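You operate a simulated robot arm through the tools that you are given. There is no shell and no other tool.

You are at the controls of a simulated robot arm. One attempt, no reset.

JOB
Film-wrap the carton bundle at brake 3, as many wraps as its ticket says.
Fine: bundle square in the turntable seat, the film's orange plate in its clip, brake set before you wind; plate back in its rest; leave the bundle seated.
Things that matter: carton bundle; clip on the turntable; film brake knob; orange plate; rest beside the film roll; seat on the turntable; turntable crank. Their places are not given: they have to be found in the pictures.

The check looks at the end state, three seconds after you hand in, the way a careful person would. Anything else that was tipped, shoved, dropped, spilled or broken makes it a failure.

ROBOT AND FRAMES
A 7-joint arm with a three-finger gripper, fixed in place. Base frame: the origin is at the foot of the arm, x ahead of it, y to its left, z up; the work surface is at about z = 0.8. Readings come in m, degrees, newtons and seconds.
Its first joint turns from -166.0 to 166.0 degrees. Payload 2.69 kg.
The TCP is the grasp point between the finger pads, 0.03 m short of the fingertips. In the tool frame z runs along the fingers and y along their closing line. The gripper opens to 0.128 m. The gripper's body begins 0.117 m behind the TCP.
Orientation is that of the tool frame in the base frame, as [roll, pitch, yaw] about the fixed x, y, z axes, in that order (R = Rz(yaw) Ry(pitch) Rx(roll)). With the fingers straight down and closing along the base's y, the tool's x points along the base's -x, its y along +y and its z along -z.

CONTROLS
- The arm moves only by the tool send_rows. Its argument "plan" is a list of rows, each a list of 7 numbers: the turn, a rotation vector about the base's x, y, z in degrees, then the shift along the base's x, y, z in m, then the closure, from 0 (fully open) to 1 (shut). In form: [[ax, ay, az, dx, dy, dz, fingers], ...]. A call has 1 to 20 rows; each row is the pose to reach, as a shift and turn from the pose commanded when the call began. A row lasts 0.2 s, in which the tool goes at most 0.05 m and 8.6 degrees; a call with a longer step from one row to the next is refused whole, and so is a gripper value outside its range. A pose out of reach is approached as far as the arm can. The call stops where the force on the tool passes 80 N (or 10 N more than at its start, if that is more) or the arm is blocked; 0.2 s more then pass. The fingers move at their own pace and stop on an object; they squeeze with about 35 N. The grip force told is the motor's: it shows also when the fingers shut on nothing. Time passes only in rows, and 0.2 s behind the last, so rows that repeat a pose let the fingers close. It gives the time, the measured TCP pose, the force on the tool (base axes), the opening and the grip force at its end, in the units of the frame above (readings bear some noise), with the torque about the TCP (base axes, N m) and any sound that the robot's microphone picked up.
- Cameras (640 x 400 px; columns grow to the right, rows downward): "scene" is fixed at [0.3992, -0.5006, 1.5865]; the picture's right is [0.99, -0.11, 0.00], its down [-0.07, -0.62, -0.78] and it looks along [0.08, 0.78, -0.62] (base axes); focal length 309 px, centre (320, 200). "wrist" rides on the gripper at [0.058, 0.054, -0.131] in the tool frame; the picture's right is [-0.68, 0.74, 0.00], its down [-0.62, -0.57, -0.55] and it looks along [-0.40, -0.37, 0.84] (tool axes); focal length 234 px, centre (320, 200).
- camera(camera): a new picture of that camera. No time passes.
- move_column(by): slides the trunk up (or, below 0, down) by that many m; the arm rides with it, the base frame stays. It gives what a move gives, with no picture.
- point_at(camera, pixels): for up to 12 pixels [column, row] of the newest picture of that camera ("zoom" is the newest enlarged one), the place [x, y, z] in the base frame of the surface seen there, good to about 0.002 m. No time passes.
- inspect(camera, box): a new picture of the part [left, top, right, bottom] of that camera's present view, enlarged. No time passes.
- sign_off(): hands the job in; it is judged then, once.

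Unless the task says otherwise, let go and move clear before handing in.

The tools are called after ">>>" as a command line: name --pt "numbers of a row" for each row, then --argument value for the rest, lists and objects as JSON in quotes. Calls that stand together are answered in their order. send_rows: Moves the arm, as the interface text tells. Its arguments: {"type":"object","properties":{"plan":{"type":"array"}},"required":["plan"]} The other tools are called the same way: move_column (by) slides the trunk up or down; camera (camera) takes a picture; point_at (camera, pixels) gives the place of the surface under pixels of a picture; inspect (camera, box) takes an enlarged picture of a part of a camera's view; sign_off () hands the job in.

At the start:

```text
t: 0.0
tcp_pos: [0.5144, 0.4719, 1.2174]
tool_rot: [-180.0, 0.0, 179.9]
wrist_force: [0.1, -0.8, -0.4]
ft_torque: [-0.01, 0.0, 0.01]
grip_width: 0.1278
finger_force: 0.0
trunk travel left (down, up): [-0.15, 0.2]
```

scene: 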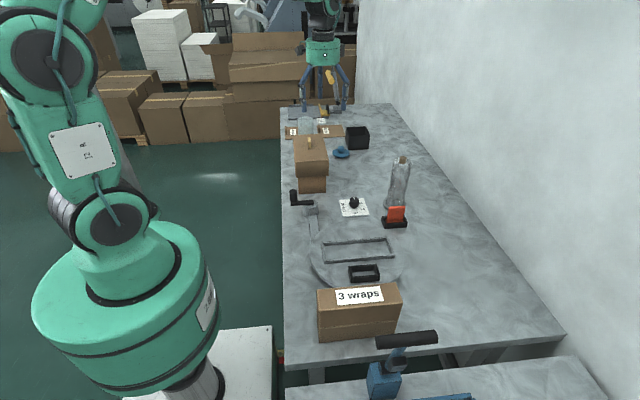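
wrist: 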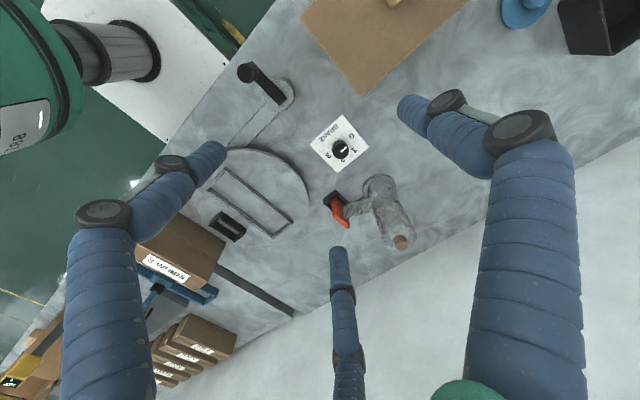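

The scene picture shows the carton bundle at about (358,312) with a "3 wraps" ticket, the seat frame at (358,250), the clip at (364,272), the brake knob at (354,204), the orange plate at (396,214) and the crank at (300,198). I'll enlarge these before I move anything.

>>> inspect --camera "scene" --box '[280, 170, 440, 270]'

>>> inspect --camera "scene" --box '[280, 230, 440, 350]'

>>> inspect --camera "wrist" --box '[200, 50, 440, 260]'

```text
4.00 times, centred on (360, 220) of scene
```

zoom: 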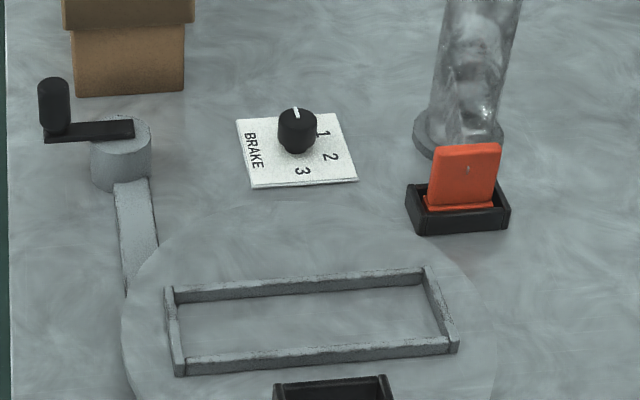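

```text
3.33 times, centred on (360, 290) of scene
```

zoom: 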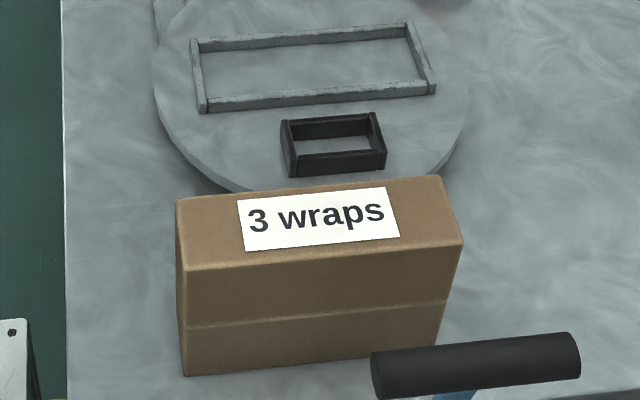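

```text
1.90 times, centred on (320, 155) of wrist
```

zoom: 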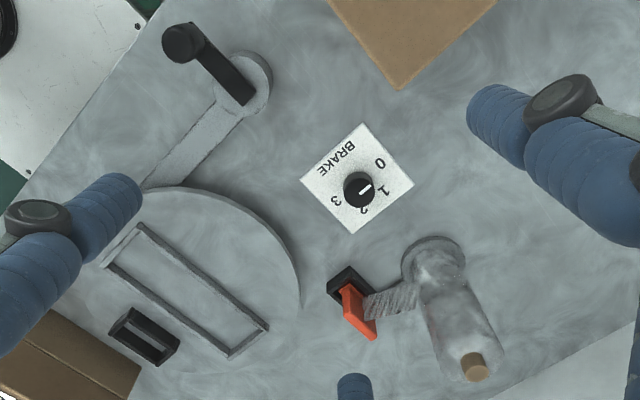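

The dial reads 0–3, with its white pointer now near 0/1, and the ticket says 3 wraps. Next I'll measure the places of everything in the current scene zoom.

>>> inspect --camera "scene" --box '[310, 270, 410, 350]'

>>> point_at --camera "scene" --pixels '[[318, 291], [398, 286], [401, 303], [320, 311], [320, 338], [396, 330], [326, 262], [394, 254], [323, 243], [387, 238], [300, 300], [420, 330]]'

>>> point_at --camera "wrist" --pixels '[[340, 150], [310, 147], [345, 113], [370, 140], [336, 172], [248, 72], [280, 92], [215, 222], [240, 230], [338, 210], [380, 195], [400, 242]]'

```text
5.00 times, centred on (360, 310) of scene
```

zoom: 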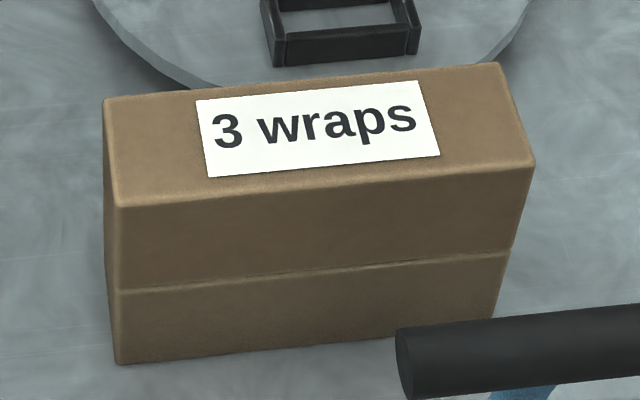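

```text
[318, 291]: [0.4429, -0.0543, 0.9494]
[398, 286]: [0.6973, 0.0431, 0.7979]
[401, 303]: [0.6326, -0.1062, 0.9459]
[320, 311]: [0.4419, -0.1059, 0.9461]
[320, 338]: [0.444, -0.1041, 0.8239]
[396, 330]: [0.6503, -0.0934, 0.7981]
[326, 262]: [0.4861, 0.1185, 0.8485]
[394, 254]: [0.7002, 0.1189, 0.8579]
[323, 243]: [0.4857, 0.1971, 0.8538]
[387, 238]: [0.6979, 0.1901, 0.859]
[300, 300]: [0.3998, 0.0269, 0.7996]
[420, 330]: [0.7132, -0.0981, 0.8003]
```

```text
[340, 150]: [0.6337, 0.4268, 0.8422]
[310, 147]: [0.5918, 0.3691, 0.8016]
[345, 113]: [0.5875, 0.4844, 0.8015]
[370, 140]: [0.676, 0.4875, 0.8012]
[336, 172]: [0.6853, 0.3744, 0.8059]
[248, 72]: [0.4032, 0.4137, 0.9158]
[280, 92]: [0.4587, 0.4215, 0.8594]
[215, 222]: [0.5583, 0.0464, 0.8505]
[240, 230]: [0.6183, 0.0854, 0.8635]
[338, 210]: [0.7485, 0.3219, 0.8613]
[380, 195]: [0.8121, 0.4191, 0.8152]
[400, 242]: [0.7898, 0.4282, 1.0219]
```

The bundle looks axis-aligned (x about 0.443–0.634, y about -0.106 to -0.054, top z about 0.947). I'll get precise points for the seat, clip and bundle from enlarged views.

>>> inspect --camera "scene" --box '[310, 225, 410, 287]'

>>> point_at --camera "zoom" --pixels '[[85, 115], [100, 235], [480, 80], [535, 180], [300, 205], [290, 100], [300, 150], [250, 300], [470, 290], [345, 300], [90, 180], [505, 130]]'

```text
6.40 times, centred on (360, 256) of scene
```

zoom: 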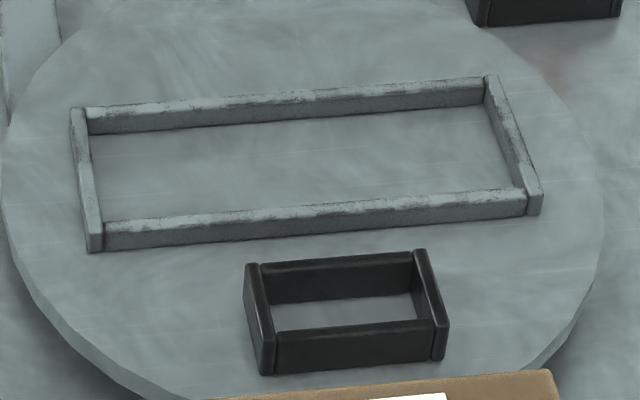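

```text
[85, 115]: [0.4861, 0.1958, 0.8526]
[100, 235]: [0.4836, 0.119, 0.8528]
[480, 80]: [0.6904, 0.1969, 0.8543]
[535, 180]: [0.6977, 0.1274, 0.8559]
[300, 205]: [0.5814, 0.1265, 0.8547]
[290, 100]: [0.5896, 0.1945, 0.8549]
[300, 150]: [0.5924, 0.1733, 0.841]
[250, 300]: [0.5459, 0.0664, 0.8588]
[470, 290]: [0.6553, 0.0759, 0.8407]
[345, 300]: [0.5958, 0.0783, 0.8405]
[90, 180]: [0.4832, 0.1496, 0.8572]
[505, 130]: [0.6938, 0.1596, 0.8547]
```

The turntable top is z≈0.8405 and the seat walls' top is about 0.855. I'll probe the wall edges for the inner size of the seat and clip.

>>> point_at --camera "zoom" --pixels '[[75, 170], [86, 170], [94, 170], [507, 150], [515, 150], [495, 140], [350, 94], [350, 104], [350, 124], [350, 200], [350, 210], [350, 195]]'

>>> point_at --camera "zoom" --pixels '[[252, 268], [268, 355], [420, 255], [441, 335], [340, 262], [340, 330], [265, 300], [425, 290], [430, 300], [257, 310], [340, 315], [415, 305]]'

>>> inspect --camera "scene" --box '[330, 180, 420, 236]'

```text
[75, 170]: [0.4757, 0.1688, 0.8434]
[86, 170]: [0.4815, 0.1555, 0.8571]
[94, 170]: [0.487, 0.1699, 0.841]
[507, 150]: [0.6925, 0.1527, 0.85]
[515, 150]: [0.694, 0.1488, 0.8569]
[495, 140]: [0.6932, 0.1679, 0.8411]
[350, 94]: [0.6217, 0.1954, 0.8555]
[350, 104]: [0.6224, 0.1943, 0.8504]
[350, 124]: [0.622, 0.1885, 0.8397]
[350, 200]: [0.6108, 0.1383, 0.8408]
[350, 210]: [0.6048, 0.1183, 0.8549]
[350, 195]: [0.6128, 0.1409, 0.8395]
```

```text
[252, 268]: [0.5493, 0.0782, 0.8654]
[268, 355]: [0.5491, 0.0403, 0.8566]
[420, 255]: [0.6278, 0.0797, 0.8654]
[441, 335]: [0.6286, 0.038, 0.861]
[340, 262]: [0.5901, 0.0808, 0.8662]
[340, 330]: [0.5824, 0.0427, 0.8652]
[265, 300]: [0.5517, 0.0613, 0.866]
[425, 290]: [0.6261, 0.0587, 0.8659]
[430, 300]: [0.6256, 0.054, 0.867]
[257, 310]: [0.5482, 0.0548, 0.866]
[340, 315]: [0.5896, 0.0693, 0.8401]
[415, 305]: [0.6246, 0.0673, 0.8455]
```

```text
7.11 times, centred on (375, 208) of scene
```

zoom: 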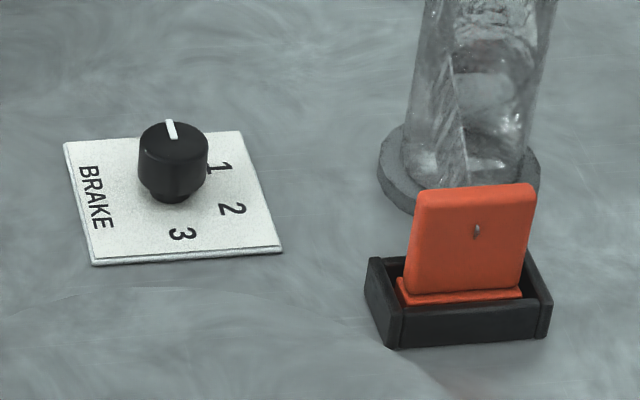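

Seat inner opening is roughly 0.20 × 0.065 m around (0.588, 0.157), and the plate stands in its rest near (0.75, 0.32). I'll look at the rest of the bench and at the bundle edges.

>>> inspect --camera "scene" --box '[270, 90, 430, 210]'

>>> inspect --camera "wrist" --box '[60, 180, 300, 400]'

>>> inspect --camera "wrist" --box '[220, 40, 340, 140]'

>>> inspect --camera "wrist" --box '[290, 100, 390, 190]'

```text
3.33 times, centred on (350, 150) of scene
```

zoom: 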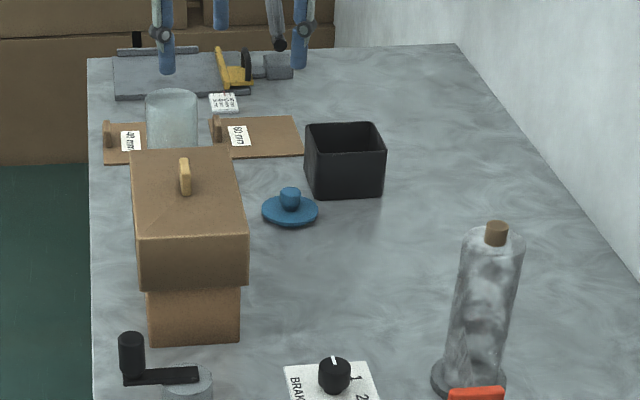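

```text
1.82 times, centred on (180, 290) of wrist
```

zoom: 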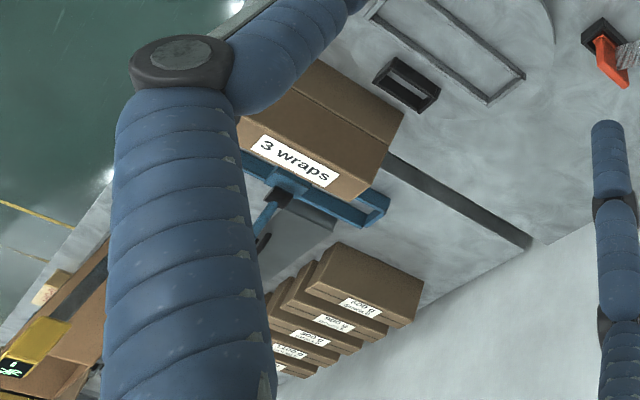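

```text
4.00 times, centred on (280, 90) of wrist
```

zoom: 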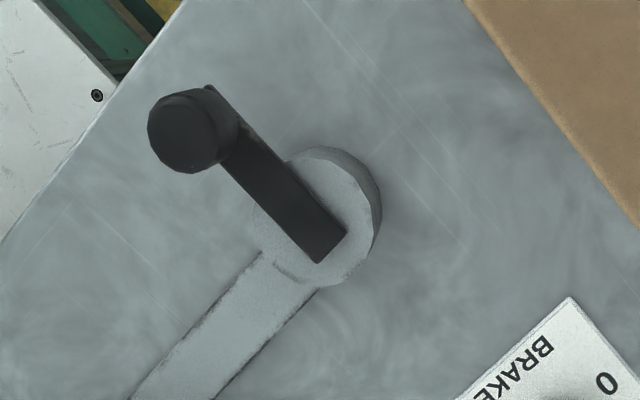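

```text
4.44 times, centred on (340, 145) of wrist
```

zoom: 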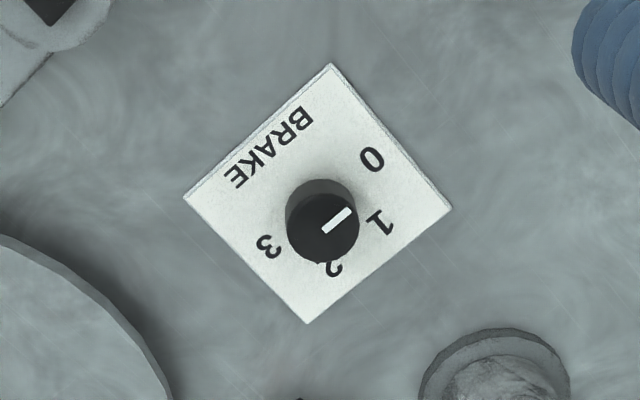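

The crank hub, handle and dial markings are clear in the wrist view. I'll measure the marks on the dial, from the enlarged picture.

>>> point_at --camera "zoom" --pixels '[[372, 158], [380, 222], [333, 270], [268, 246], [326, 228], [347, 212], [332, 66], [450, 208], [306, 322], [185, 196], [320, 200], [318, 245]]'

>>> inspect --camera "scene" --box '[330, 190, 380, 221]'

```text
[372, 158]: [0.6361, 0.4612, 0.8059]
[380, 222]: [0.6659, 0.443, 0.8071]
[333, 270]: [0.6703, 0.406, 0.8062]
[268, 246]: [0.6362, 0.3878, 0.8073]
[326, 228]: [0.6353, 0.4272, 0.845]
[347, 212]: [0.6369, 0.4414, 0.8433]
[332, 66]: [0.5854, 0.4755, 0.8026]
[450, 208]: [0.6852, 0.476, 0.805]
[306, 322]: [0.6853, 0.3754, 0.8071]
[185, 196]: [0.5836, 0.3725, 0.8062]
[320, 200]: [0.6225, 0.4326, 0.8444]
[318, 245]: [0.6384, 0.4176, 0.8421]
```

```text
12.80 times, centred on (355, 206) of scene
```

zoom: 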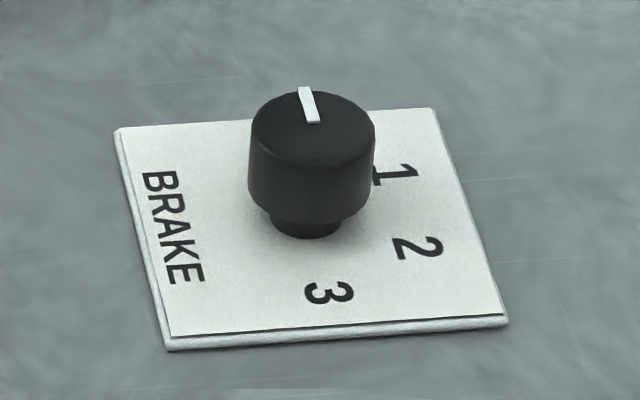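

The dial marks sit at about 90° (0), 31° (1), -28° (2) and -88° (3) around (0.635, 0.4245), and the pointer is now at 0. Next I'll measure the plate, rest, crank and the things around the bundle.

>>> inspect --camera "scene" --box '[370, 195, 420, 235]'

>>> point_at --camera "zoom" --pixels '[[220, 110], [430, 90], [310, 100], [320, 200], [200, 265], [400, 255], [160, 255], [455, 230], [310, 320], [190, 370], [165, 310], [310, 285]]'

>>> point_at --camera "scene" --pixels '[[360, 297], [330, 313], [360, 318], [325, 325], [405, 340], [430, 335], [390, 350], [345, 372], [295, 192], [294, 200], [313, 205], [360, 380]]'

```text
10.00 times, centred on (395, 215) of scene
```

zoom: 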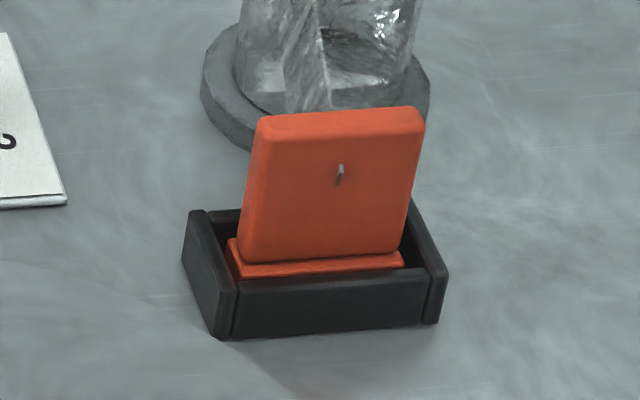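

```text
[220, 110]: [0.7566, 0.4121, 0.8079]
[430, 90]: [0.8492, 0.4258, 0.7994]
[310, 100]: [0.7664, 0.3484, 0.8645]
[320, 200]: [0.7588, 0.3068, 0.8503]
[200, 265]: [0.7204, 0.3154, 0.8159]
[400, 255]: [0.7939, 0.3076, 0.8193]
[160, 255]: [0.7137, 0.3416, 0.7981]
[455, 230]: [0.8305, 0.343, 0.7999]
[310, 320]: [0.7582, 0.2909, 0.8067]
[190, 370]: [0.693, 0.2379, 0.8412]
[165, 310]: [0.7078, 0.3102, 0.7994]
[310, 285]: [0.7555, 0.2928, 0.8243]
```

```text
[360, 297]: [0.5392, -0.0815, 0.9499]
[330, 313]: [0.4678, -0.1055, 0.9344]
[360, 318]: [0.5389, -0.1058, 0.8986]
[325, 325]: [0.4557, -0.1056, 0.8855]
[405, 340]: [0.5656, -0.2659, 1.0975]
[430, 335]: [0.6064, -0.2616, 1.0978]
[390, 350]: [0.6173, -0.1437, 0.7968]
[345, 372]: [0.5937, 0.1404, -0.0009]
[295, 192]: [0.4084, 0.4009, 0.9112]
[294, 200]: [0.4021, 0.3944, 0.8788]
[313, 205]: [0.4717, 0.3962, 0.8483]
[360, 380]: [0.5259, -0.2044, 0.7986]
```

The bundle is about 0.19×0.052×0.149 m, centred near (0.539, -0.08), and a tall handle stands at (0.59, -0.264, 1.10), which I must stay clear of. I'll look at my own gripper to understand the three blue shapes in the wrist view.

>>> inspect --camera "scene" --box '[280, 0, 380, 120]'

>>> point_at --camera "wrist" --pixels '[[338, 252], [345, 310], [350, 380], [405, 105], [220, 155], [130, 300], [520, 300], [480, 390]]'

>>> inspect --camera "scene" --box '[270, 150, 330, 220]'

>>> point_at --camera "zoom" --pixels '[[242, 400], [220, 440], [260, 470], [300, 480], [370, 490], [380, 540], [330, 380], [420, 400], [400, 300], [250, 250], [420, 560], [350, 140]]'

```text
3.33 times, centred on (330, 60) of scene
```

zoom: 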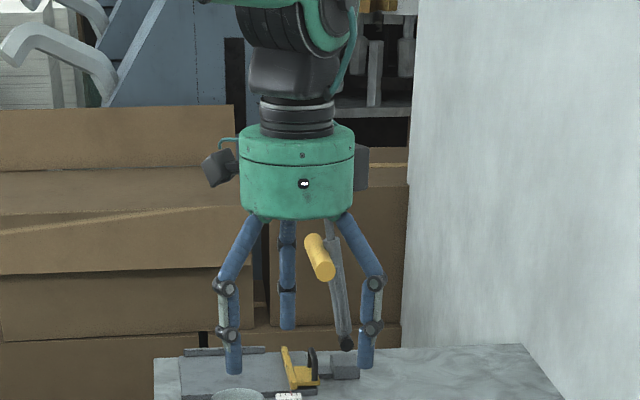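

```text
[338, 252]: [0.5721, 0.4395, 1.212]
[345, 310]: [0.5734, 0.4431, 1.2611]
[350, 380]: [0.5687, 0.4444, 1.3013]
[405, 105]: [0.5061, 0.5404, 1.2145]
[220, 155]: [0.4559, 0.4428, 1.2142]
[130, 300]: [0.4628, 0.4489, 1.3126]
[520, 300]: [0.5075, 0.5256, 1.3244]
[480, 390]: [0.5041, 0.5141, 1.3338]
```

```text
5.71 times, centred on (300, 185) of scene
```

zoom: 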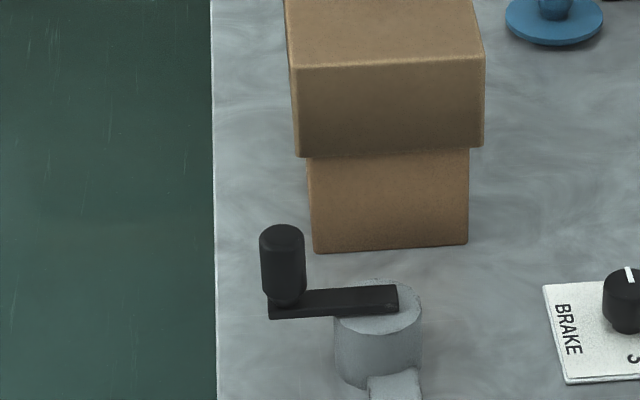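

```text
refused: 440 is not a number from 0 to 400
```

The skin of the hand shows three blue fingers, while the text says a two-finger gripper closing along tool y. I'll test this by closing in free air and looking at the result.

>>> send_rows --pt "0 0 0 0 0 0 0.5" --pt "0 0 0 0 0 0 0.5" --pt "0 0 0 0 0 0 0.5"

>>> camera --camera "wrist"

>>> inspect --camera "scene" --box '[280, 0, 380, 120]'

```text
t: 0.8
tcp_pos: [0.5147, 0.472, 1.2174]
tool_rot: [179.9, 0.0, -179.9]
wrist_force: [-0.1, -0.1, -0.7]
ft_torque: [0.01, 0.01, 0.03]
grip_width: 0.0638
finger_force: 0.0
trunk travel left (down, up): [-0.15, 0.2]
```

```text
taken
```

wrist: 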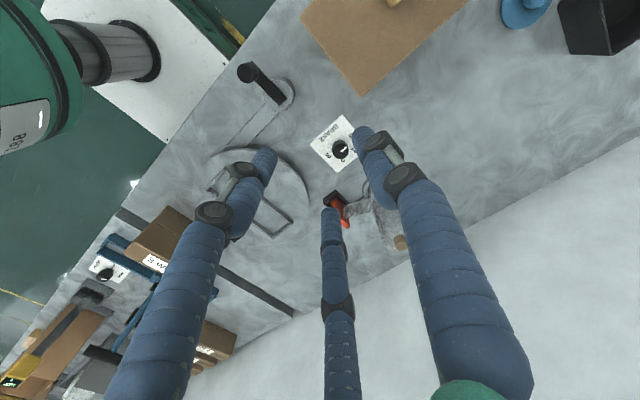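

```text
3.33 times, centred on (330, 60) of scene
```

zoom: 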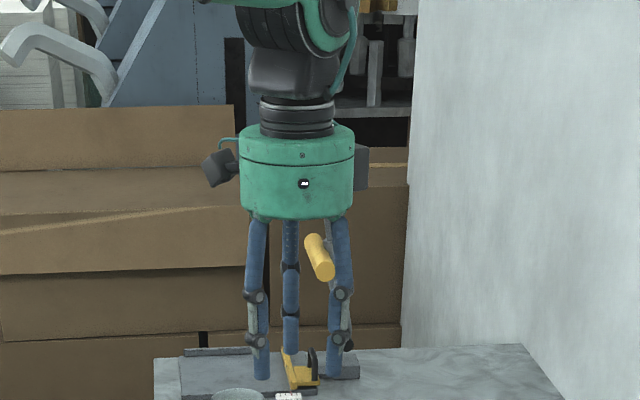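

The skin follows the commanded opening (0.064 at closure 0.5), so I'll treat it as the described two-finger gripper along y and probe carefully. I'll reopen and travel high, at z≈1.217, to above the bundle at (0.539, -0.080).

>>> send_rows --pt "0 0 0 0.002 -0.046 0 0" --pt "0 0 0 0.004 -0.092 0 0" --pt "0 0 0 0.006 -0.138 0 0" --pt "0 0 0 0.008 -0.184 0 0" --pt "0 0 0 0.01 -0.23 0 0" --pt "0 0 0 0.012 -0.276 0 0" --pt "0 0 0 0.014 -0.322 0 0" --pt "0 0 0 0.016 -0.368 0 0" --pt "0 0 0 0.018 -0.414 0 0" --pt "0 0 0 0.02 -0.46 0 0" --pt "0 0 0 0.022 -0.506 0 0" --pt "0 0 0 0.0246 -0.552 0 0" --pt "0 0 0 0.0246 -0.552 0 0"

>>> camera --camera "wrist"

>>> camera --camera "scene"

```text
t: 3.6
tcp_pos: [0.5381, -0.0822, 1.2174]
tool_rot: [180.0, 0.0, 179.9]
wrist_force: [0.6, -0.9, 0.8]
ft_torque: [0.07, 0.03, 0.03]
grip_width: 0.128
finger_force: 0.2
trunk travel left (down, up): [-0.15, 0.2]
```

```text
taken
```

wrist: 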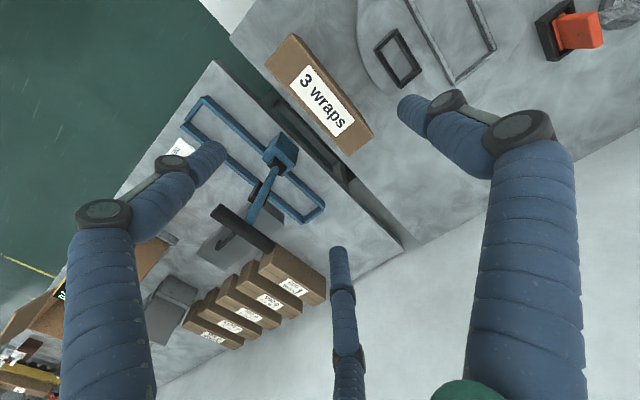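

```text
taken
```

scene: 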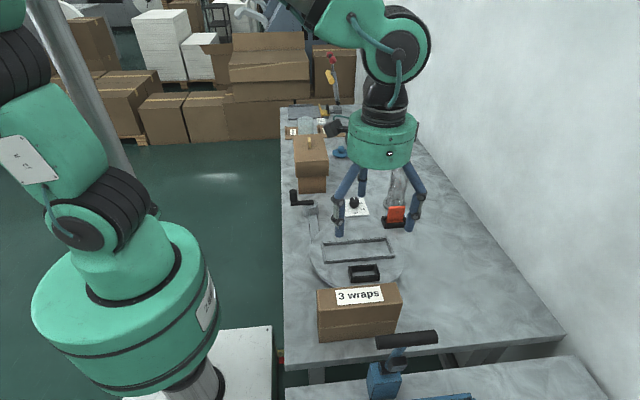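

The wrist view now shows the bundle's top at about (320,95) and the blue press with its handle on the neighbouring bench. I'll measure the bundle's top corners.

>>> inspect --camera "wrist" --box '[250, 20, 390, 170]'

>>> point_at --camera "wrist" --pixels '[[292, 36], [268, 64], [370, 130], [350, 150], [305, 60], [340, 115], [290, 200], [280, 145], [248, 235], [225, 212]]'

```text
2.67 times, centred on (320, 95) of wrist
```

zoom: 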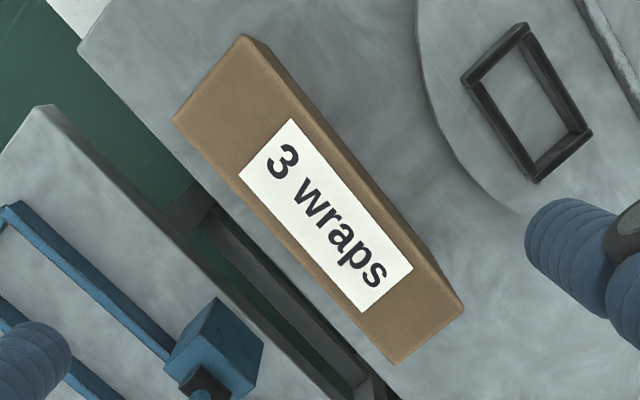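

```text
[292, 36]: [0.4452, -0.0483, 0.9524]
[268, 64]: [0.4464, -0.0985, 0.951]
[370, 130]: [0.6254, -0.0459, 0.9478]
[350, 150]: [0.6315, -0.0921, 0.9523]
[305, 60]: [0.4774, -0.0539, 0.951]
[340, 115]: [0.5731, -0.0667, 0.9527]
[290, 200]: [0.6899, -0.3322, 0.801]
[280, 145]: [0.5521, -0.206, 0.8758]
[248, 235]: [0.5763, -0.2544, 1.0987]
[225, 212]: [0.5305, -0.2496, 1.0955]
```

The top corners appear in the zoom at (243,38), (176,120), (462,305) and (395,360). I'll read places just inside each edge.

>>> point_at --camera "zoom" --pixels '[[242, 42], [180, 119], [457, 305], [396, 356], [208, 80], [430, 332], [330, 150], [270, 230], [260, 60], [290, 90], [200, 140], [380, 340]]'

>>> point_at --camera "scene" --pixels '[[330, 318], [340, 330], [370, 312], [380, 325], [320, 308], [400, 300], [345, 318], [365, 306]]'

```text
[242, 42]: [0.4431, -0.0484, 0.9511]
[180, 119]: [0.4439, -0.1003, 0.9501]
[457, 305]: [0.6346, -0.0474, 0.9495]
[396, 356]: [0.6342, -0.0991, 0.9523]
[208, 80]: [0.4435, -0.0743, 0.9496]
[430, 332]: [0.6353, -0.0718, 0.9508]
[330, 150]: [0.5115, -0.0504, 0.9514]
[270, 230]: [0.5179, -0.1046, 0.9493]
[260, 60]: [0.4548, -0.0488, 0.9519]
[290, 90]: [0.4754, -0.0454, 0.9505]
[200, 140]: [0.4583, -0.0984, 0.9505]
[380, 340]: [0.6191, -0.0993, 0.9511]
```

```text
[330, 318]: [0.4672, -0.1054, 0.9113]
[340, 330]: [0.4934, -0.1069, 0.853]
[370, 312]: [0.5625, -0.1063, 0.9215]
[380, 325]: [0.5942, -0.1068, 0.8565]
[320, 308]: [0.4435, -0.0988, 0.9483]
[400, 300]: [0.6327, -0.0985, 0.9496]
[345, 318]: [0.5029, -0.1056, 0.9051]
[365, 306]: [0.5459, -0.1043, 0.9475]
```

The bundle's top spans x≈0.442–0.636 and y≈-0.106 to -0.046, so its centre is (0.539, -0.076), top z 0.951, and it is square to the axes. Before picking it I'll look at the seat from closer, from TCP (0.52, 0.22, 1.0).

>>> send_rows --pt "0 0 0 -0.002 0.038 -0.027 0" --pt "0 0 0 -0.004 0.076 -0.054 0" --pt "0 0 0 -0.007 0.114 -0.081 0" --pt "0 0 0 -0.009 0.152 -0.108 0" --pt "0 0 0 -0.011 0.19 -0.135 0" --pt "0 0 0 -0.013 0.228 -0.162 0" --pt "0 0 0 -0.016 0.266 -0.189 0" --pt "0 0 0 -0.018 0.302 -0.217 0" --pt "0 0 0 -0.018 0.302 -0.217 0"

>>> camera --camera "wrist"

```text
t: 5.6
tcp_pos: [0.5209, 0.2223, 1.0011]
tool_rot: [179.9, -0.1, 180.0]
wrist_force: [0.0, 0.6, -0.8]
ft_torque: [-0.06, 0.01, -0.01]
grip_width: 0.1281
finger_force: 0.0
trunk travel left (down, up): [-0.15, 0.2]
```

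```text
taken
```

wrist: 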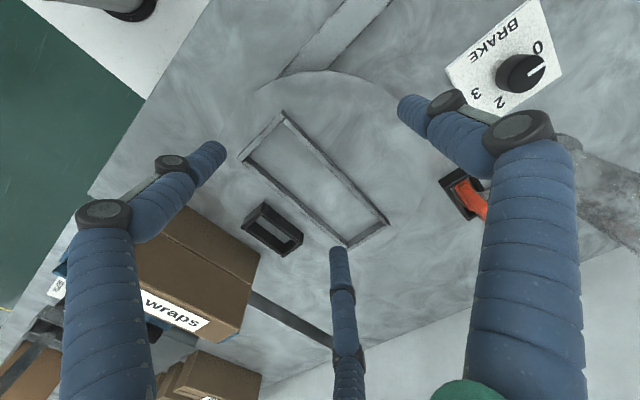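

>>> inspect --camera "wrist" --box '[230, 100, 400, 260]'

```text
2.50 times, centred on (315, 180) of wrist
```

zoom: 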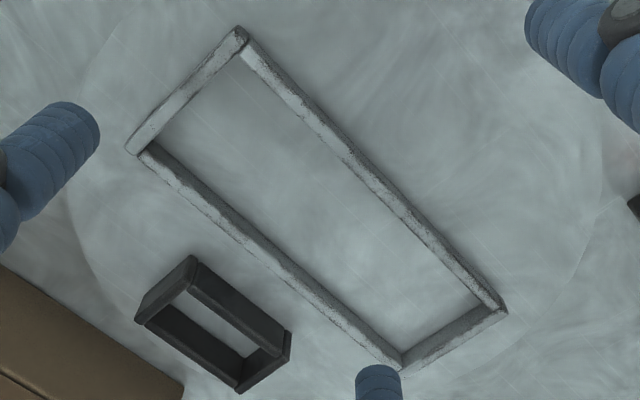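

The seat frame is clear in this zoom. I'll probe the tops and inner edges of each wall.

>>> point_at --camera "zoom" --pixels '[[182, 92], [190, 98], [196, 104], [372, 175], [366, 180], [360, 184], [268, 262], [275, 254], [282, 246], [455, 340], [448, 332], [440, 322]]'

>>> point_at --camera "zoom" --pixels '[[238, 30], [130, 150], [505, 310], [400, 367], [295, 95], [290, 99], [430, 232], [425, 238], [200, 205], [205, 198], [340, 320], [346, 313]]'

>>> point_at --camera "zoom" --pixels '[[193, 262], [140, 318], [288, 335], [240, 388], [165, 290], [240, 300], [190, 352], [264, 362], [215, 320], [180, 300], [250, 340], [225, 300]]'

```text
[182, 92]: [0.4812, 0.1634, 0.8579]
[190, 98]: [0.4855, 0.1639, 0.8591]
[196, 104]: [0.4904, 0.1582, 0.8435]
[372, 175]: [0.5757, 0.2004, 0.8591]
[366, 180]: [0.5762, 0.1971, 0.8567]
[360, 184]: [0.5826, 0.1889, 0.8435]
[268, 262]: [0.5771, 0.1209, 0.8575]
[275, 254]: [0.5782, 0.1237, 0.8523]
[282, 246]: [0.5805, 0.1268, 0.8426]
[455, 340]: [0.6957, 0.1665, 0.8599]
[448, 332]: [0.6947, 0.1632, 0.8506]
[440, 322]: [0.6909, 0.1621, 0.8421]
```

```text
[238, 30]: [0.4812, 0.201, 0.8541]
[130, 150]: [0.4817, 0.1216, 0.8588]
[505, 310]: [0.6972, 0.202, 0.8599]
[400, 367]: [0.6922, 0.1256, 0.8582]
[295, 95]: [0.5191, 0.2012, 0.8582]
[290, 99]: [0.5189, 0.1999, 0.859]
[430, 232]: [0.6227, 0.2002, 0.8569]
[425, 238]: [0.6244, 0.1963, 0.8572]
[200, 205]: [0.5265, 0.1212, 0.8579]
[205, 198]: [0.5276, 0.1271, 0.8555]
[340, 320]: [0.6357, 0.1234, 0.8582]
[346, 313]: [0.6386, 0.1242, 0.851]
```

```text
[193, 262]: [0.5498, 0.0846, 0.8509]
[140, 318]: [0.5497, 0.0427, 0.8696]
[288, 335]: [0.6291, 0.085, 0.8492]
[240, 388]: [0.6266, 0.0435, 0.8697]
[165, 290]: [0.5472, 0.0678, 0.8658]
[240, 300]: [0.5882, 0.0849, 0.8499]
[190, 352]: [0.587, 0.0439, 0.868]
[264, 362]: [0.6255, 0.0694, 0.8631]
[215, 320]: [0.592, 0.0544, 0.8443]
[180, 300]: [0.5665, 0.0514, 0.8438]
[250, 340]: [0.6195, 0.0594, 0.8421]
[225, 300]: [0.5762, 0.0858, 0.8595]
```

The seat's inner opening centres on about (0.5895, 0.160) with 4–5 mm clearance all round the bundle. I'll return over the bundle at (0.539, -0.0757) and lower slowly until the tips are just past its top, checking for contact.

>>> send_rows --pt "0 0 0 0.0 -0.02 0.04 0" --pt "0 0 0 0.003 -0.065 0.055 0" --pt "0 0 0 0.006 -0.11 0.055 0" --pt "0 0 0 0.009 -0.155 0.055 0" --pt "0 0 0 0.012 -0.2 0.055 0" --pt "0 0 0 0.015 -0.245 0.055 0" --pt "0 0 0 0.018 -0.285 0.055 0" --pt "0 0 0 0.018 -0.2976 0.055 0" --pt "0 0 0 0.018 -0.2976 0.03 0" --pt "0 0 0 0.018 -0.2976 0.0 0" --pt "0 0 0 0.018 -0.2976 -0.015 0" --pt "0 0 0 0.018 -0.2976 -0.03 0" --pt "0 0 0 0.018 -0.2976 -0.045 0"

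>>> camera --camera "scene"

>>> camera --camera "wrist"

```text
t: 8.4
tcp_pos: [0.5405, -0.0767, 0.965]
tool_rot: [-179.9, 0.4, 180.0]
wrist_force: [-10.7, -1.7, 39.5]
ft_torque: [-1.13, 2.16, -0.33]
grip_width: 0.1286
finger_force: 0.2
trunk travel left (down, up): [-0.15, 0.2]
stopped in row 13: the force on the tool passed its limit at 95 N (the readings are from after the stop); the commanded pose is now the measured one
```

```text
taken
```

scene: 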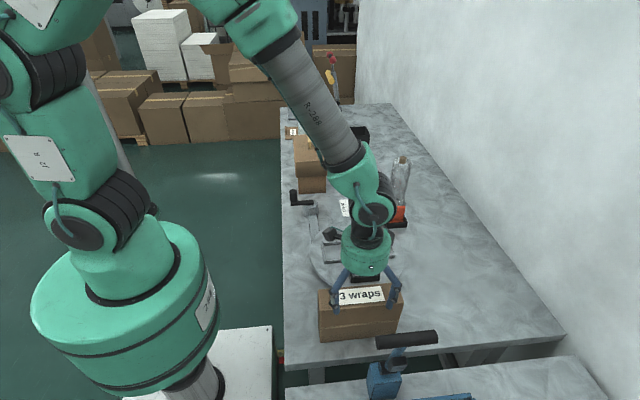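

```text
taken
```

wrist: 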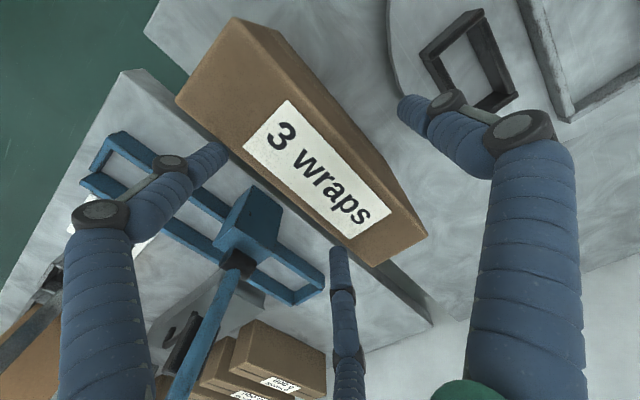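

The call stopped on contact at 95 N, and the torque puts the contact at about (-0.047, -0.03) from the TCP. That is where the third blue finger stands, so this hand really has three fingers closing toward the centre, unlike the text. I'll back up and check whether the bundle moved.

>>> send_rows --pt "0 0 0 0 0 0.01 0" --pt "0 0 0 0 0 0.035 0" --pt "0 0 0 0 0 0.06 0" --pt "0 0 0 0 0 0.06 0"

>>> camera --camera "wrist"

>>> inspect --camera "scene" --box '[280, 220, 440, 350]'

```text
t: 9.4
tcp_pos: [0.54, -0.0759, 1.0217]
tool_rot: [180.0, 0.2, -180.0]
wrist_force: [-0.4, -0.2, 0.6]
ft_torque: [0.01, 0.0, 0.01]
grip_width: 0.1278
finger_force: 0.0
trunk travel left (down, up): [-0.15, 0.2]
```

```text
taken
```

wrist: 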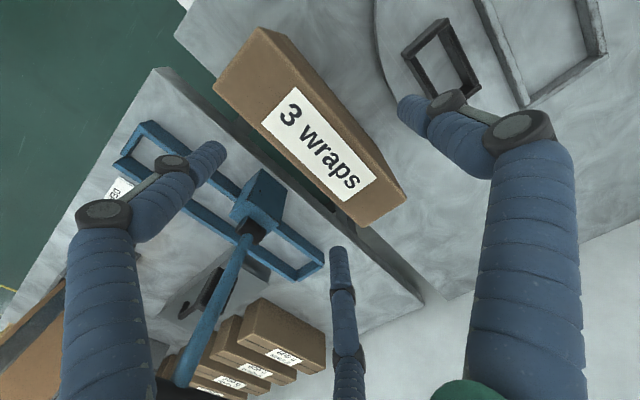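

```text
3.08 times, centred on (360, 285) of scene
```

zoom: 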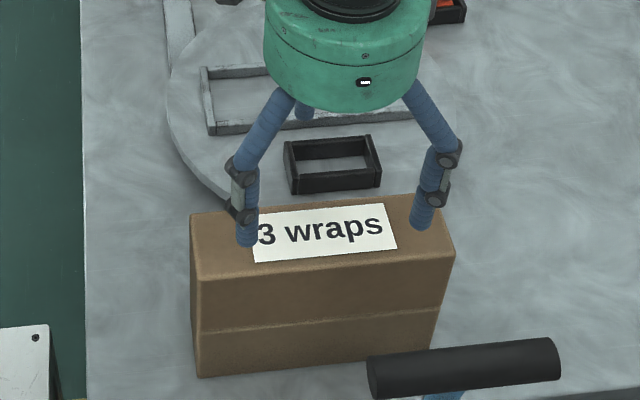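

The bundle seems to have stayed put. I'll measure the three finger ends in both pictures.

>>> inspect --camera "wrist" --box '[160, 70, 440, 290]'

>>> point_at --camera "wrist" --pixels '[[405, 105], [410, 115], [403, 112], [218, 152], [210, 165], [220, 160], [338, 252], [332, 255], [345, 255], [338, 265]]'

>>> point_at --camera "scene" --pixels '[[359, 257], [360, 258], [360, 254], [417, 293], [417, 290], [420, 287], [359, 297]]'

>>> inspect --camera "scene" --box '[335, 230, 435, 310]'

```text
1.82 times, centred on (300, 180) of wrist
```

zoom: 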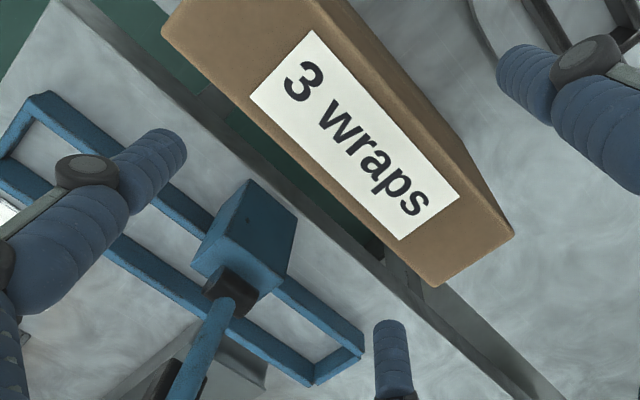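

```text
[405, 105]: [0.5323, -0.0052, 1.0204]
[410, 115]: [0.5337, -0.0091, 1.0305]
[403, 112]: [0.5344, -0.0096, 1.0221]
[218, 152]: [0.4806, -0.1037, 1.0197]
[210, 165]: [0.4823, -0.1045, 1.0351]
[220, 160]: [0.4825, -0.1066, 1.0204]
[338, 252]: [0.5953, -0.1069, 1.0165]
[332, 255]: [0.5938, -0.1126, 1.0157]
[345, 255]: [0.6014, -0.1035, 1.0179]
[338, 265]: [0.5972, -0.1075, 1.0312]
```

```text
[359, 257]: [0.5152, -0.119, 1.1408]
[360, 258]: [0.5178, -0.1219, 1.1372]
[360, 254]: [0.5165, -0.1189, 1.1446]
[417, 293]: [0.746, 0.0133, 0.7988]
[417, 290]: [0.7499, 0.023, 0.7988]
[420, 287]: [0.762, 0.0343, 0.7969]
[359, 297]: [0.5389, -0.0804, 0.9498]
```

```text
5.00 times, centred on (385, 270) of scene
```

zoom: 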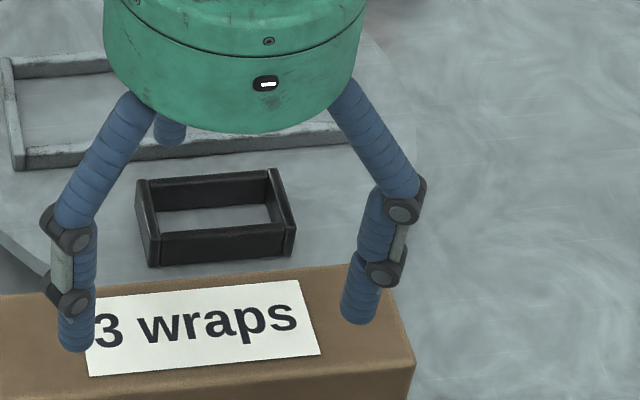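

I'll read the fingertips from this newest zoom: left one at about (78,345), right one at (362,320), and the rear one at (170,140).

>>> point_at --camera "zoom" --pixels '[[78, 345], [75, 335], [62, 335], [93, 330], [362, 320], [360, 300], [345, 300], [377, 300], [170, 140], [170, 125], [75, 250], [370, 240]]'

```text
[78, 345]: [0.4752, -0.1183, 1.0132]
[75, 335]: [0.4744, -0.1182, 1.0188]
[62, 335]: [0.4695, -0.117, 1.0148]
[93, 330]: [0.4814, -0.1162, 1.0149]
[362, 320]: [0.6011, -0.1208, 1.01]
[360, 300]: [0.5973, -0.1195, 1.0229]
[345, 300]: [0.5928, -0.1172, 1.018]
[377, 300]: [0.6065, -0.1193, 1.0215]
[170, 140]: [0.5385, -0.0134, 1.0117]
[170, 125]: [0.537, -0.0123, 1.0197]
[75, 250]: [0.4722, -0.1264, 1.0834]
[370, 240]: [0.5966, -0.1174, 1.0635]
```

Fingers are about 8 mm in radius, at 90°, -30° and 210° around the TCP, with inner faces at half the opening and ends only about 12 mm below the TCP. So I'll stand the TCP 12.7 mm to -y of the bundle centre (y≈-0.0884), which lets the single rear finger and the two front fingers straddle it, and lower in small steps.

>>> send_rows --pt "0 0.25 0 -0.001 -0.0122 0 0" --pt "0 0.25 0 -0.001 -0.0122 0 0" --pt "0 0.25 0 -0.001 -0.0122 -0.03 0" --pt "0 0.25 0 -0.001 -0.0122 -0.05 0" --pt "0 0.25 0 -0.001 -0.0122 -0.06 0" --pt "0 0.25 0 -0.001 -0.0122 -0.07 0" --pt "0 0.25 0 -0.001 -0.0122 -0.08 0" --pt "0 0.25 0 -0.001 -0.0122 -0.08 0"

>>> camera --camera "wrist"

>>> inspect --camera "scene" --box '[300, 240, 420, 350]'

```text
t: 11.2
tcp_pos: [0.5397, -0.0884, 0.9412]
tool_rot: [-179.9, 0.0, 179.9]
wrist_force: [0.2, 0.0, -1.3]
ft_torque: [-0.02, 0.02, 0.03]
grip_width: 0.1283
finger_force: 0.0
trunk travel left (down, up): [-0.15, 0.2]
```

```text
taken
```

wrist: 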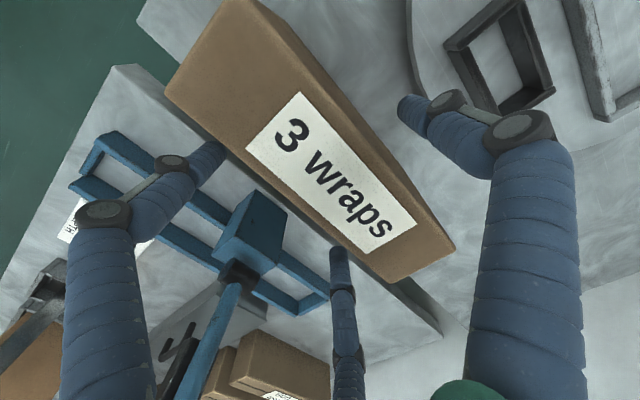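

```text
3.64 times, centred on (360, 295) of scene
```

zoom: 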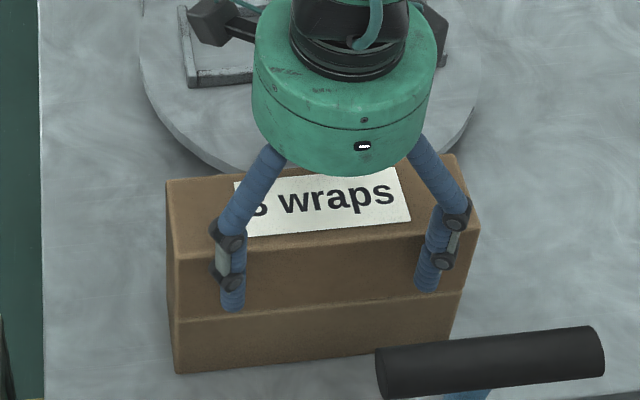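

No force, and the two front fingers now stand in front of the bundle's face. I'll go down another 0.064 m to TCP z≈0.877, across the seam.

>>> send_rows --pt "0 0 0 -0.0005 0 -0.015 0" --pt "0 0 0 -0.0005 0 -0.03 0" --pt "0 0 0 -0.0005 0 -0.045 0" --pt "0 0 0 -0.0005 0 -0.055 0" --pt "0 0 0 -0.0005 0 -0.064 0" --pt "0 0 0 -0.0005 0 -0.064 0"

>>> camera --camera "wrist"

>>> inspect --camera "scene" --box '[300, 240, 420, 350]'

```text
t: 12.6
tcp_pos: [0.539, -0.088, 0.8779]
tool_rot: [-179.9, -0.2, -180.0]
wrist_force: [0.3, 0.2, -0.6]
ft_torque: [0.0, 0.04, -0.01]
grip_width: 0.1277
finger_force: 0.0
trunk travel left (down, up): [-0.15, 0.2]
```

```text
taken
```

wrist: 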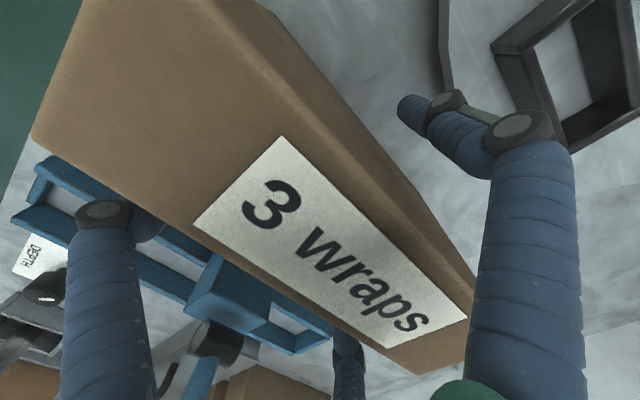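

```text
3.64 times, centred on (360, 295) of scene
```

zoom: 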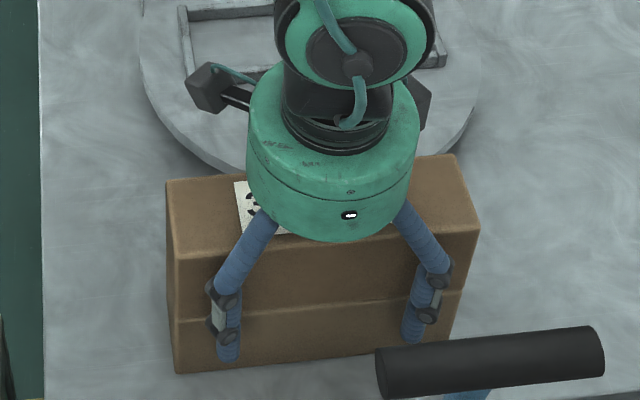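

No contact so far, and the fingers straddle the bundle across the seam. I'll close in steps, then to full grip.

>>> send_rows --pt "0 0 0 0 0 0 0.15" --pt "0 0 0 0 0 0 0.25" --pt "0 0 0 0 0 0 0.3" --pt "0 0 0 0 0 0 0.34" --pt "0 0 0 0 0 0 0.4" --pt "0 0 0 0 0 0 0.6" --pt "0 0 0 0 0 0 1" --pt "0 0 0 0 0 0 1" --pt "0 0 0 0 0 0 1"

>>> camera --camera "wrist"

>>> inspect --camera "scene" --box '[300, 240, 420, 350]'

```text
t: 14.6
tcp_pos: [0.5381, -0.0886, 0.8784]
tool_rot: [-179.8, 0.0, -180.0]
wrist_force: [-0.3, 4.5, 7.7]
ft_torque: [0.38, 0.22, 0.3]
grip_width: 0.0842
finger_force: 35.6
trunk travel left (down, up): [-0.15, 0.2]
```

```text
taken
```

wrist: 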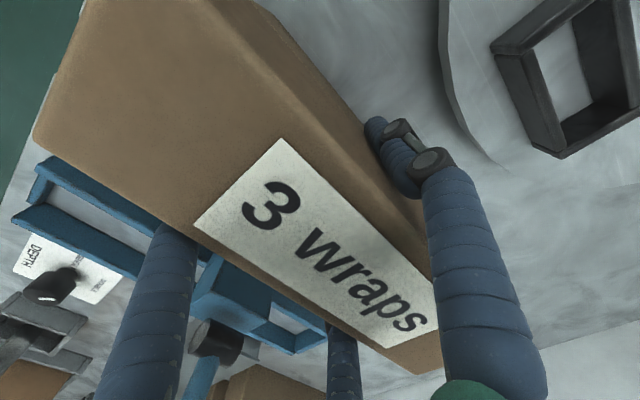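

```text
3.64 times, centred on (360, 295) of scene
```

zoom: 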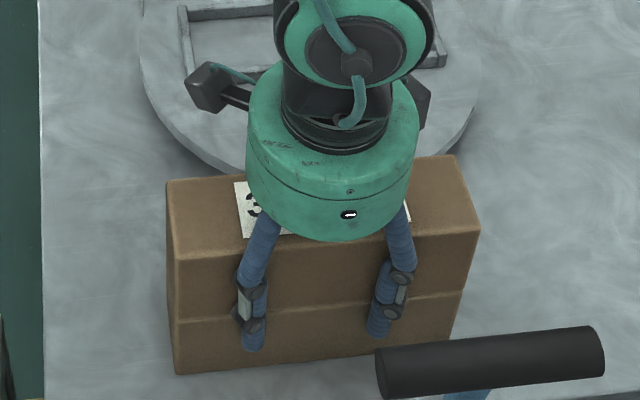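

The grip took at an opening of 0.0842, just as the three-finger model predicted, with 35.6 N. I'll lift a little to check the hold.

>>> send_rows --pt "0 0 0 0 0 0.005 1" --pt "0 0 0 0 0 0.015 1" --pt "0 0 0 0 0 0.03 1" --pt "0 0 0 0 0 0.03 1"

>>> inspect --camera "scene" --box '[300, 230, 420, 350]'

```text
t: 15.6
tcp_pos: [0.5377, -0.0878, 0.9081]
tool_rot: [-179.8, -0.1, -180.0]
wrist_force: [0.2, -0.1, -6.6]
ft_torque: [-0.09, 0.02, -0.01]
grip_width: 0.0842
finger_force: 34.6
trunk travel left (down, up): [-0.15, 0.2]
```

```text
3.33 times, centred on (360, 290) of scene
```

zoom: 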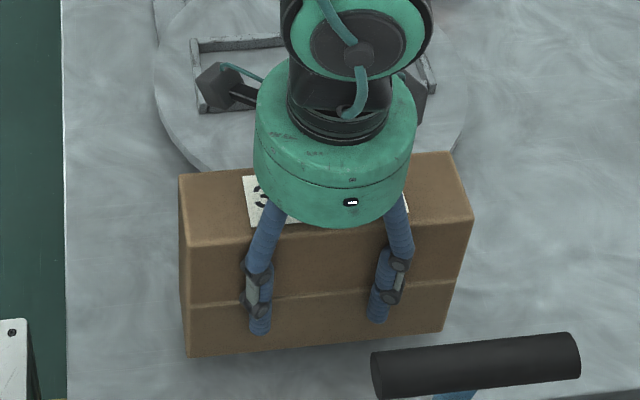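

The bundle lifted cleanly (about 6.6 N of weight). I'll raise it and carry it over the clip to above the seat, bottom at z≈0.90.

>>> send_rows --pt "0 0 0 0 0 0.035 1" --pt "0 0 0 0 0 0.07 1" --pt "0 0 0 0.007 0.03 0.07 1" --pt "0 0 0 0.014 0.065 0.07 1" --pt "0 0 0 0.021 0.1 0.07 1" --pt "0 0 0 0.029 0.135 0.07 1" --pt "0 0 0 0.036 0.17 0.07 1" --pt "0 0 0 0.043 0.2 0.07 1" --pt "0 0 0 0.0505 0.225 0.07 1" --pt "0 0 0 0.0505 0.2357 0.07 1" --pt "0 0 0 0.0505 0.2357 0.07 1"

>>> camera --camera "scene"

>>> camera --camera "wrist"

>>> inspect --camera "scene" --box '[310, 190, 420, 290]'

```text
t: 18.0
tcp_pos: [0.589, 0.1477, 0.9775]
tool_rot: [-179.9, -0.1, 180.0]
wrist_force: [0.4, -0.1, -6.5]
ft_torque: [-0.06, 0.03, -0.01]
grip_width: 0.084
finger_force: 35.2
trunk travel left (down, up): [-0.15, 0.2]
```

```text
taken
```

scene: 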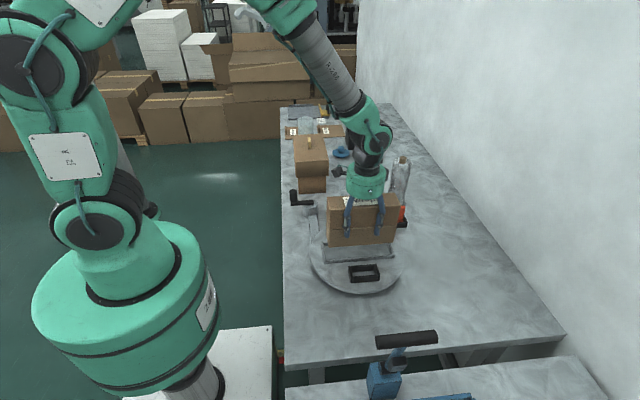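

```text
taken
```

wrist: 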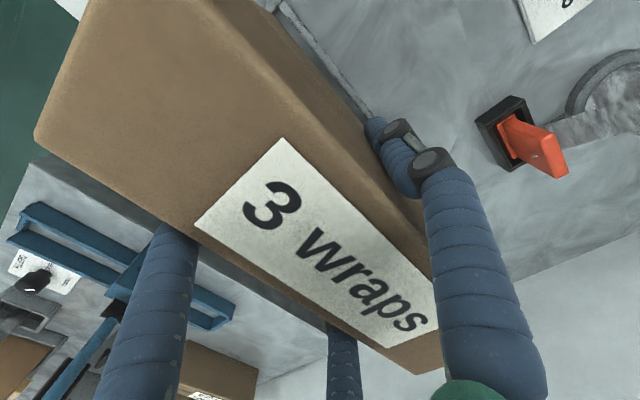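

```text
4.00 times, centred on (365, 240) of scene
```

zoom: 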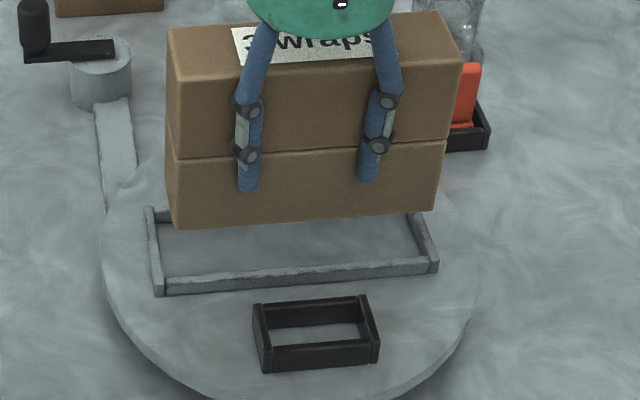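

The bundle hangs level over the seat. I'll check its actual face and edges against the seat walls before lowering.

>>> point_at --camera "zoom" --pixels '[[200, 200], [410, 185], [310, 200], [180, 215], [432, 200], [178, 180], [437, 180], [300, 100], [173, 40], [455, 50], [440, 20], [177, 70]]'

>>> point_at --camera "wrist" --pixels '[[300, 90], [60, 110], [100, 60], [435, 340], [420, 365], [330, 130], [280, 60], [120, 180], [360, 180], [395, 350]]'

```text
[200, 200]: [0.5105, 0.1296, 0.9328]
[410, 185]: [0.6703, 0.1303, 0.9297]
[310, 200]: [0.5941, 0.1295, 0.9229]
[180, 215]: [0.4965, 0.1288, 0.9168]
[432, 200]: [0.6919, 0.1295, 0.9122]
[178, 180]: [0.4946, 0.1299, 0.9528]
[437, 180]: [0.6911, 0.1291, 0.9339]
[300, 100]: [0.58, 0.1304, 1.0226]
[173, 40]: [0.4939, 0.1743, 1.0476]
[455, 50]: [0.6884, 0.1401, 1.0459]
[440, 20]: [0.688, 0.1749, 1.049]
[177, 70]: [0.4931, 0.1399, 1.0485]
```

```text
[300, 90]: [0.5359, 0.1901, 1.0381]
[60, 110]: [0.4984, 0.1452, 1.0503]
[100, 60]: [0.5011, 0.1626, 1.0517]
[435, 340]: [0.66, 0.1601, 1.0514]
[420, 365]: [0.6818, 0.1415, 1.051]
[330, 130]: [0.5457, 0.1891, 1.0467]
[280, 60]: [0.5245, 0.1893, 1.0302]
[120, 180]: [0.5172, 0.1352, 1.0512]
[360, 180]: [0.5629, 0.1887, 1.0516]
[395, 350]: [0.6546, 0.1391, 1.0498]
```

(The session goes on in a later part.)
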